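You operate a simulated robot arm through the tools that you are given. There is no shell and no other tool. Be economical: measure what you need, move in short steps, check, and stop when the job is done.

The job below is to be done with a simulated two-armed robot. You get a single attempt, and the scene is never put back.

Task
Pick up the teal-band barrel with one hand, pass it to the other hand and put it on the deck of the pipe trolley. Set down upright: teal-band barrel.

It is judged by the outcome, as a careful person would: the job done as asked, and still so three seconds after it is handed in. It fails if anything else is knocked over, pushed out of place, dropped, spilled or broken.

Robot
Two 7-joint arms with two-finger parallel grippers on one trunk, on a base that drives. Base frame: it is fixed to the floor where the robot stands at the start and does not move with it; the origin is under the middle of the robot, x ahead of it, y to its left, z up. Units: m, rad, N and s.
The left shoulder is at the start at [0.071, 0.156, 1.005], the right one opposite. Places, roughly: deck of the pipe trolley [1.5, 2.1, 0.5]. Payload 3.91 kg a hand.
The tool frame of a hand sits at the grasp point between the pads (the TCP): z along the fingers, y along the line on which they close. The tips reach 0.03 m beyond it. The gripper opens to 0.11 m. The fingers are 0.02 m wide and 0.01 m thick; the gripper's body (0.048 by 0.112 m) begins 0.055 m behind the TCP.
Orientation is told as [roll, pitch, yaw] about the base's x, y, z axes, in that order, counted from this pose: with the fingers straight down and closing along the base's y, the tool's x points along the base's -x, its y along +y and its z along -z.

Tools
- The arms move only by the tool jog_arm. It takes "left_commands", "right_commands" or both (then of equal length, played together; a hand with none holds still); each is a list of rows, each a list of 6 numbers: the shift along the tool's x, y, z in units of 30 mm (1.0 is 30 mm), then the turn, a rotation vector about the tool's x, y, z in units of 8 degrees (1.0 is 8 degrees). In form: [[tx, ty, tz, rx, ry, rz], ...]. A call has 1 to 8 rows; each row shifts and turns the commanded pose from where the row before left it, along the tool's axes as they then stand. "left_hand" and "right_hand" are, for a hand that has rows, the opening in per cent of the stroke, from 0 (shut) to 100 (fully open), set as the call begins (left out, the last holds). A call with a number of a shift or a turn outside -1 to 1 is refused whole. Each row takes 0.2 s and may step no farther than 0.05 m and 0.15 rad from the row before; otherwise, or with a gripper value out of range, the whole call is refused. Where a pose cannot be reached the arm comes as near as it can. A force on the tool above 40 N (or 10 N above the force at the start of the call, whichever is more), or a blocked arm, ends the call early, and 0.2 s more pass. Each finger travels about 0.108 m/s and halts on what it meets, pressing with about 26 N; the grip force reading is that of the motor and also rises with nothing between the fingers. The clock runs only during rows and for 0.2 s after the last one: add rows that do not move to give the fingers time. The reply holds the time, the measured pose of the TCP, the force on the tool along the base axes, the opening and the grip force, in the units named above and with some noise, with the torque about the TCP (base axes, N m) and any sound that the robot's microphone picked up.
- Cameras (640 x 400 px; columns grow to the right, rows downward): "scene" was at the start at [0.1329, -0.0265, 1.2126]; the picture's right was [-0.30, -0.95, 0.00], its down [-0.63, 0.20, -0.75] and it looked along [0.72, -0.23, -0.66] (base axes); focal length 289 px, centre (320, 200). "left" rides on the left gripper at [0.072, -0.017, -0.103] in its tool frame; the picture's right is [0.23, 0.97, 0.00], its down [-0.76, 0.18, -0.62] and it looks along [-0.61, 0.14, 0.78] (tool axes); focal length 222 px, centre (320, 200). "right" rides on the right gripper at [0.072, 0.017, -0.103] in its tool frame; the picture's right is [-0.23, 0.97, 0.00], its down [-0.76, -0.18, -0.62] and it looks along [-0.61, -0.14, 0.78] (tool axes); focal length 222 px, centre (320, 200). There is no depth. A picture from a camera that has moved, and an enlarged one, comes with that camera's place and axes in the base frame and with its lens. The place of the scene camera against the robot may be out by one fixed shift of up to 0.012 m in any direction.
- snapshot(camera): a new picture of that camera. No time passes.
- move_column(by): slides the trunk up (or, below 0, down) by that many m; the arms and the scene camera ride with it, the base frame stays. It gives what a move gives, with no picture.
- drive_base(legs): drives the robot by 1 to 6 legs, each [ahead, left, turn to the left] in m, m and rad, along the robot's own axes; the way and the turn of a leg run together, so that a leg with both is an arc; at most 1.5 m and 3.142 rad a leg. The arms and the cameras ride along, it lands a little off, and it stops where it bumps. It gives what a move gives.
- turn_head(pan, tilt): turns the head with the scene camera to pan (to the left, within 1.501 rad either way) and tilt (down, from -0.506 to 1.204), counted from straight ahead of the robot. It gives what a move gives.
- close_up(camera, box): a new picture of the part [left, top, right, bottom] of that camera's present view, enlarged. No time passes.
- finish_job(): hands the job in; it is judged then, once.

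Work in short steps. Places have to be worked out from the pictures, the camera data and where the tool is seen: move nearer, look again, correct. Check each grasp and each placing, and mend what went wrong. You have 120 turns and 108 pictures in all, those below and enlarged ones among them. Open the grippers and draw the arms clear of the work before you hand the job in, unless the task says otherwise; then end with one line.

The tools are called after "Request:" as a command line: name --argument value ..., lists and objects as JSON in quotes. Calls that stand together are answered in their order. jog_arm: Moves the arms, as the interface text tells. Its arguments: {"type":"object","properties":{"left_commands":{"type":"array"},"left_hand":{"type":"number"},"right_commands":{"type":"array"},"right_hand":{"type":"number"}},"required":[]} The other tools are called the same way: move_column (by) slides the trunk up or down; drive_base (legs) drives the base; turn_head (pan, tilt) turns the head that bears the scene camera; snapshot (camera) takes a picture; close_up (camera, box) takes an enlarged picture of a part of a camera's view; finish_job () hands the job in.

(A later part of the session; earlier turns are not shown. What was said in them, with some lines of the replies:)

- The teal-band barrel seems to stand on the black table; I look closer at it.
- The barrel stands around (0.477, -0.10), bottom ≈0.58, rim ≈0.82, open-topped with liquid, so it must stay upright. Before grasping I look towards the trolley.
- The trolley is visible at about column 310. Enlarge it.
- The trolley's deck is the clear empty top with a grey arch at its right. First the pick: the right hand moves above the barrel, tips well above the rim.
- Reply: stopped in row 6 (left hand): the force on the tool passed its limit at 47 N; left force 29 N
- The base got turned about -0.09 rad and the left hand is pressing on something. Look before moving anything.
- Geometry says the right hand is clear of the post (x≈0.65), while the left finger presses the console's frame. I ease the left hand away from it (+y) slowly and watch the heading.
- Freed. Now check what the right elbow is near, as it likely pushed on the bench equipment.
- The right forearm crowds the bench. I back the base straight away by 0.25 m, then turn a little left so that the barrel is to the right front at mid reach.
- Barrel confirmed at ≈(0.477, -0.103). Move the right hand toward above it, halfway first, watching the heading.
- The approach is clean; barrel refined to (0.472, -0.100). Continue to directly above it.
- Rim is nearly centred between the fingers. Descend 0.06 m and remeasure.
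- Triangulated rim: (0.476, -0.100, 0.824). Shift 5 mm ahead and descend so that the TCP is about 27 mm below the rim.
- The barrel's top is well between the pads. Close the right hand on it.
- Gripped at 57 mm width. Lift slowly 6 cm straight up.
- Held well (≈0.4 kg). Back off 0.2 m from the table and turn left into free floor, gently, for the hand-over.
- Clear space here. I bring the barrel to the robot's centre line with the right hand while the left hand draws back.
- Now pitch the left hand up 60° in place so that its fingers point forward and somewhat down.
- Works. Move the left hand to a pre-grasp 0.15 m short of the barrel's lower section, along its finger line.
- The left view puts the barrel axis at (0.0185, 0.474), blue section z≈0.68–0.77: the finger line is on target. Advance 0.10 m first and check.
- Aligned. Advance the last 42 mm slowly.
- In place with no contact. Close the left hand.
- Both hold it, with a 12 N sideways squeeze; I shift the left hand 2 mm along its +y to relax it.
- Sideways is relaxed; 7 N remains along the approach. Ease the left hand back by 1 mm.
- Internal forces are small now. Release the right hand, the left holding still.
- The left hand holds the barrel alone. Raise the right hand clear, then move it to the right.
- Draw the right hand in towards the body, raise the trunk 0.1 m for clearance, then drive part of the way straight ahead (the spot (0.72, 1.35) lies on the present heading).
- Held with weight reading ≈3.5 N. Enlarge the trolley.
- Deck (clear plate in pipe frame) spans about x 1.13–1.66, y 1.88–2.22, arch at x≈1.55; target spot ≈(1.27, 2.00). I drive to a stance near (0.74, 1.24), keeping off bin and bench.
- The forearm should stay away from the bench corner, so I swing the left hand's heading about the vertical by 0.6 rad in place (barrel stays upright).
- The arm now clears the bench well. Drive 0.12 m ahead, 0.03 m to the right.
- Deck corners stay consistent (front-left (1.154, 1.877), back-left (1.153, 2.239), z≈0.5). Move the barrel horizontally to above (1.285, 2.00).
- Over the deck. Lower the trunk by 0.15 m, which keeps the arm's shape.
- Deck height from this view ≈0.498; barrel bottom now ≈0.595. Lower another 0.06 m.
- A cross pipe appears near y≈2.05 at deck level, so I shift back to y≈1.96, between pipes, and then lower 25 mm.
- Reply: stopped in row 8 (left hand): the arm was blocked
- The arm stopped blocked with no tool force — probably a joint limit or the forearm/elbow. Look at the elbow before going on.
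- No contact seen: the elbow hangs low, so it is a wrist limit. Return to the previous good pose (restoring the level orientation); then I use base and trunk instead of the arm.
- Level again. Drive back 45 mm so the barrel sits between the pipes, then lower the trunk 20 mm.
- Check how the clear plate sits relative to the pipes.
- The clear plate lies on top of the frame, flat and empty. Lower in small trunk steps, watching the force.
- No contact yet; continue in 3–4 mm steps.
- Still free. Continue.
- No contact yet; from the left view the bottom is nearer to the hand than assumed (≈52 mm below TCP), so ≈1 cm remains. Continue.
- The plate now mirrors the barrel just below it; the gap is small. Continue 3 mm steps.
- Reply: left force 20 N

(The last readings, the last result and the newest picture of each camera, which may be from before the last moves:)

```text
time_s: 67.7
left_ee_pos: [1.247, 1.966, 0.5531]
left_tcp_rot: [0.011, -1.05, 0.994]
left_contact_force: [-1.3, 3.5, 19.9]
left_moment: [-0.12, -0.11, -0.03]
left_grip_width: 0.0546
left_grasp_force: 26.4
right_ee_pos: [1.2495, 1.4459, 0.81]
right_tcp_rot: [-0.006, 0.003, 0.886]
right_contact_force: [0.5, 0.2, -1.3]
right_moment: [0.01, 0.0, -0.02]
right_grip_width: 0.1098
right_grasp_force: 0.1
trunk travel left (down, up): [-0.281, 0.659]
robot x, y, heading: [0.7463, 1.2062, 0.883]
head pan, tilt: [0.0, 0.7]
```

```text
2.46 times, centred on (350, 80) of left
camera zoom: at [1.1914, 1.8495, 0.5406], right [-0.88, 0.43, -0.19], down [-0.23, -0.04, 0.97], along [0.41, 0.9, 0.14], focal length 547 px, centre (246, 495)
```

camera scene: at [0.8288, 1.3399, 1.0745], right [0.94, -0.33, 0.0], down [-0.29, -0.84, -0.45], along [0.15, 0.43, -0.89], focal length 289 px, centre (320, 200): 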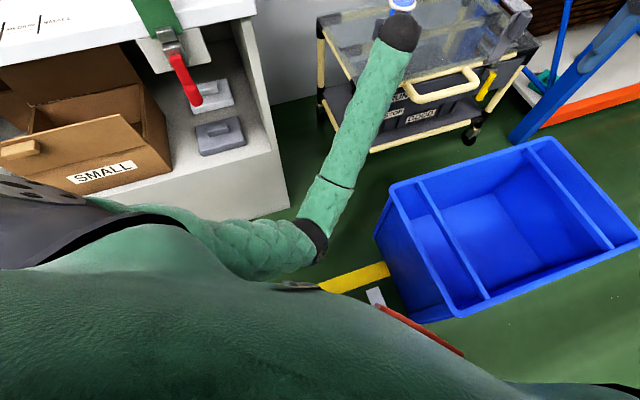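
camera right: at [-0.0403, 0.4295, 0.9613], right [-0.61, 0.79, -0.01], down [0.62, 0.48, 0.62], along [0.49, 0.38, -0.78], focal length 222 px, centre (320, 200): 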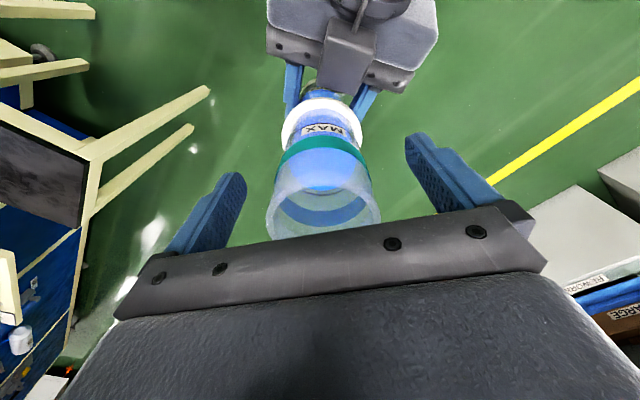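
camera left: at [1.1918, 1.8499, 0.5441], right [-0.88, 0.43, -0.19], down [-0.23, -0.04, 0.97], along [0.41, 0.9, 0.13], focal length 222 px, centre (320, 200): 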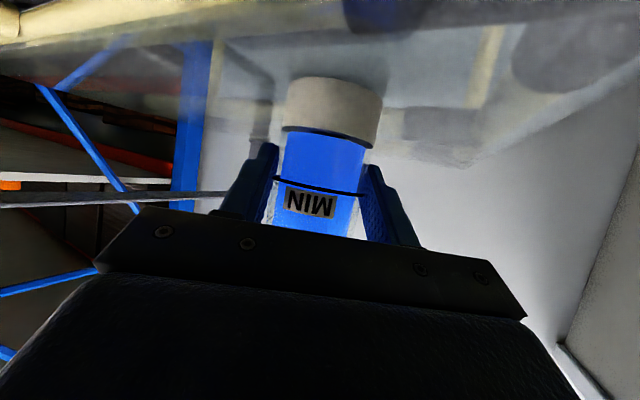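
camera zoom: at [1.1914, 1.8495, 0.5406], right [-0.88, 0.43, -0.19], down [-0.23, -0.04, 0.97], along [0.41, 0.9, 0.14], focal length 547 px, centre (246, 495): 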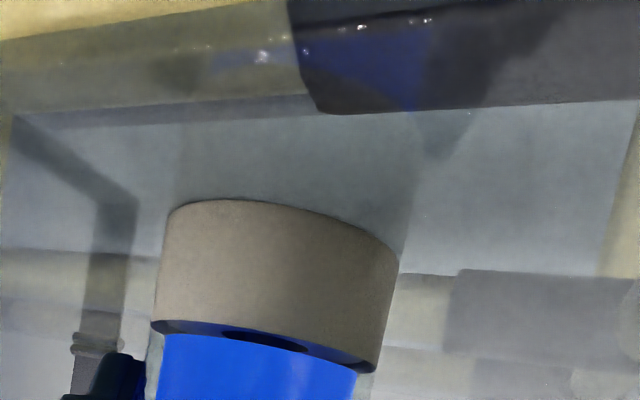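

Contact: about 20 N upward. Ease the trunk up 3 mm, then open the left hand.

Request:
move_column --by 0.003

Request:
jog_arm --left_commands '[[0, 0, 0, 0, 0, 0], [0, 0, 0, 0, 0, 0], [0, 0, 0, 0, 0, 0], [0, 0, 0, 0, 0, 0]]' --left_hand 100

Request:
snapshot --camera "left"

Request:
close_up --camera "scene" --box '[220, 90, 340, 210]'

```text
time_s: 68.2
left_ee_pos: [1.2469, 1.9668, 0.5526]
left_tcp_rot: [0.012, -1.044, 0.993]
left_contact_force: [-1.5, 0.0, 2.4]
left_moment: [0.14, -0.07, 0.04]
left_grip_width: 0.0546
left_grasp_force: 25.9
right_ee_pos: [1.2508, 1.4474, 0.813]
right_tcp_rot: [-0.007, 0.004, 0.887]
right_contact_force: [0.6, -0.1, -0.9]
right_moment: [-0.03, -0.02, 0.0]
right_grip_width: 0.1101
right_grasp_force: 0.1
trunk travel left (down, up): [-0.284, 0.656]
robot x, y, heading: [0.7428, 1.208, 0.885]
head pan, tilt: [0.0, 0.7]
```

```text
time_s: 69.2
left_ee_pos: [1.2457, 1.9658, 0.553]
left_tcp_rot: [0.014, -1.046, 0.991]
left_contact_force: [0.9, -0.6, -0.3]
left_moment: [0.01, -0.01, 0.01]
left_grip_width: 0.1101
left_grasp_force: 0.1
right_ee_pos: [1.2493, 1.4467, 0.8124]
right_tcp_rot: [-0.004, 0.003, 0.886]
right_contact_force: [-0.3, 0.3, 0.1]
right_moment: [-0.03, 0.0, -0.03]
right_grip_width: 0.11
right_grasp_force: 0.0
trunk travel left (down, up): [-0.284, 0.656]
robot x, y, heading: [0.7428, 1.2037, 0.884]
head pan, tilt: [0.0, 0.7]
```

```text
42 pictures are left
camera left: at [1.1918, 1.8497, 0.5412], right [-0.88, 0.43, -0.19], down [-0.23, -0.04, 0.97], along [0.41, 0.9, 0.13], focal length 222 px, centre (320, 200)
```

left: 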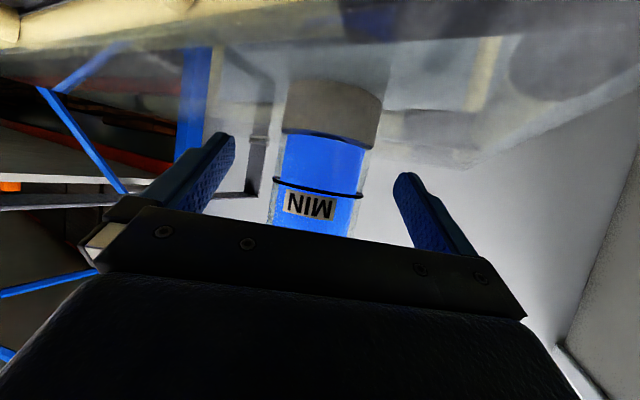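

```text
3.33 times, centred on (280, 150) of scene
camera zoom: at [0.8328, 1.3105, 1.0485], right [0.77, -0.63, 0.0], down [-0.41, -0.5, -0.76], along [0.48, 0.59, -0.64], focal length 963 px, centre (453, 367)
```

zoom: 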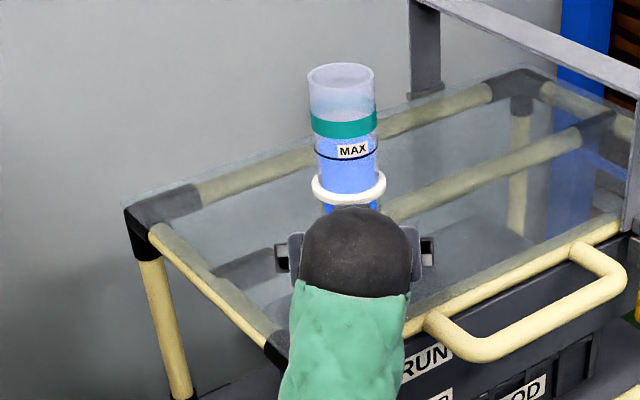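

The barrel stands free. Retreat horizontally straight back along the hand's line with the base.

Request:
drive_base --legs '[[-0.119, -0.013, 0]]'

Request:
close_up --camera "scene" --box '[220, 60, 400, 240]'

Request:
snapshot --camera "left"

```text
time_s: 70.4
left_ee_pos: [1.1799, 1.8644, 0.5533]
left_tcp_rot: [0.014, -1.045, 0.991]
left_contact_force: [-0.4, -0.6, 0.7]
left_moment: [0.0, 0.02, 0.0]
left_grip_width: 0.1098
left_grasp_force: 0.0
right_ee_pos: [1.1838, 1.3464, 0.8134]
right_tcp_rot: [-0.007, 0.002, 0.886]
right_contact_force: [0.3, -0.6, -1.3]
right_moment: [0.0, 0.01, 0.01]
right_grip_width: 0.1101
right_grasp_force: 0.0
trunk travel left (down, up): [-0.284, 0.656]
robot x, y, heading: [0.675, 1.1078, 0.882]
head pan, tilt: [0.0, 0.7]
```

```text
2.22 times, centred on (310, 150) of scene
camera zoom: at [0.7664, 1.209, 1.0486], right [0.77, -0.63, 0.0], down [-0.41, -0.5, -0.76], along [0.49, 0.59, -0.64], focal length 642 px, centre (342, 311)
```

zoom: 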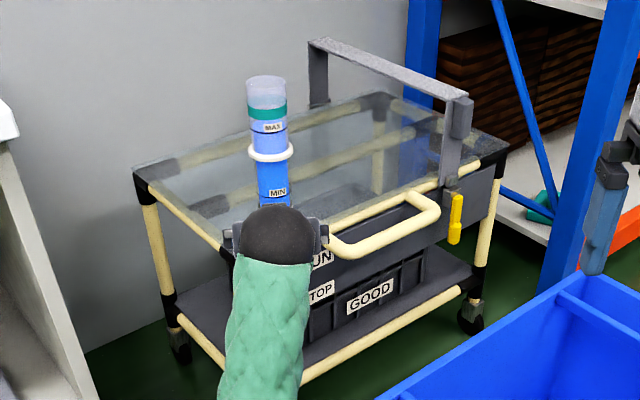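

```text
39 pictures are left
camera left: at [1.1254, 1.7484, 0.5415], right [-0.88, 0.43, -0.19], down [-0.23, -0.04, 0.97], along [0.41, 0.9, 0.13], focal length 222 px, centre (320, 200)
```

left: 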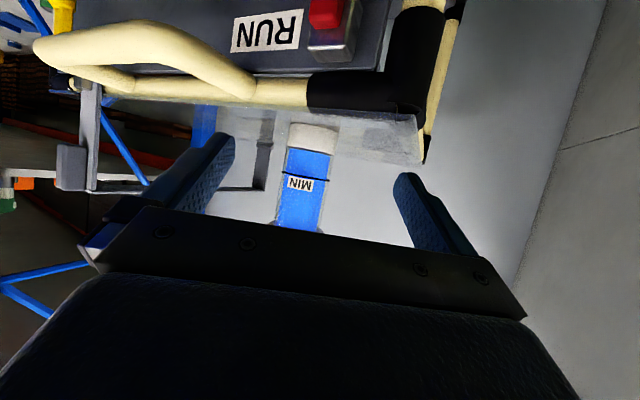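

Upright on the deck, fingers out. Back off further and check the final scene.

Request:
drive_base --legs '[[-0.25, -0.02, 0]]'

Request:
snapshot --camera "scene"

Request:
close_up --camera "scene" --box '[240, 60, 420, 240]'

```text
time_s: 72.3
left_ee_pos: [1.0334, 1.6606, 0.553]
left_tcp_rot: [0.013, -1.044, 0.993]
left_contact_force: [0.3, -0.3, 0.2]
left_moment: [0.01, 0.04, -0.01]
left_grip_width: 0.1099
left_grasp_force: 0.0
right_ee_pos: [1.0384, 1.1418, 0.8142]
right_tcp_rot: [-0.003, 0.003, 0.887]
right_contact_force: [0.5, 1.4, 0.9]
right_moment: [0.0, 0.0, 0.0]
right_grip_width: 0.1099
right_grasp_force: 0.0
trunk travel left (down, up): [-0.284, 0.656]
robot x, y, heading: [0.5365, 0.898, 0.891]
head pan, tilt: [0.0, 0.7]
```

```text
38 pictures are left
camera scene: at [0.6224, 1.0027, 1.0486], right [0.77, -0.63, 0.0], down [-0.41, -0.5, -0.76], along [0.48, 0.59, -0.64], focal length 289 px, centre (320, 200)
```

scene: 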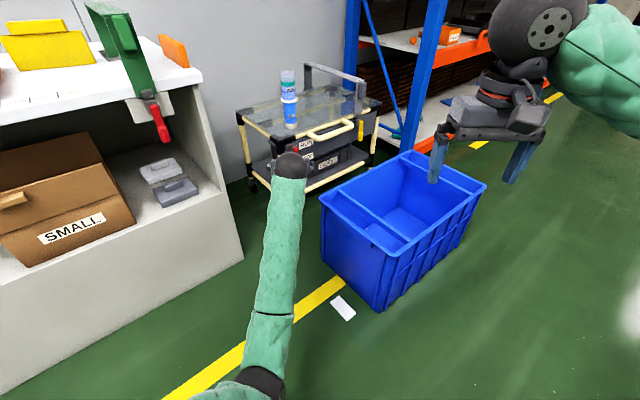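

```text
2.22 times, centred on (330, 150) of scene
camera zoom: at [0.6224, 1.0027, 1.0486], right [0.77, -0.63, 0.0], down [-0.41, -0.5, -0.76], along [0.48, 0.59, -0.64], focal length 642 px, centre (298, 311)
```

zoom: 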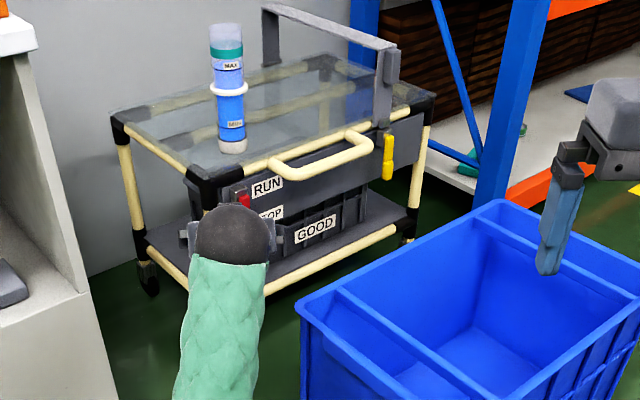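

The barrel stands upright on the deck, both hands are open and clear. Hand in.

Request:
finish_job

```text
The job is handed in.
```

The teal-band barrel went from the right hand to the left and now stands upright on the trolley deck, with both hands open and clear. Early on, the left hand pressed against the console's frame at about 47 N, and the robot's base turned slightly. I backed away and saw nothing displaced in the pictures, but I did not go back to check the console or test bench.
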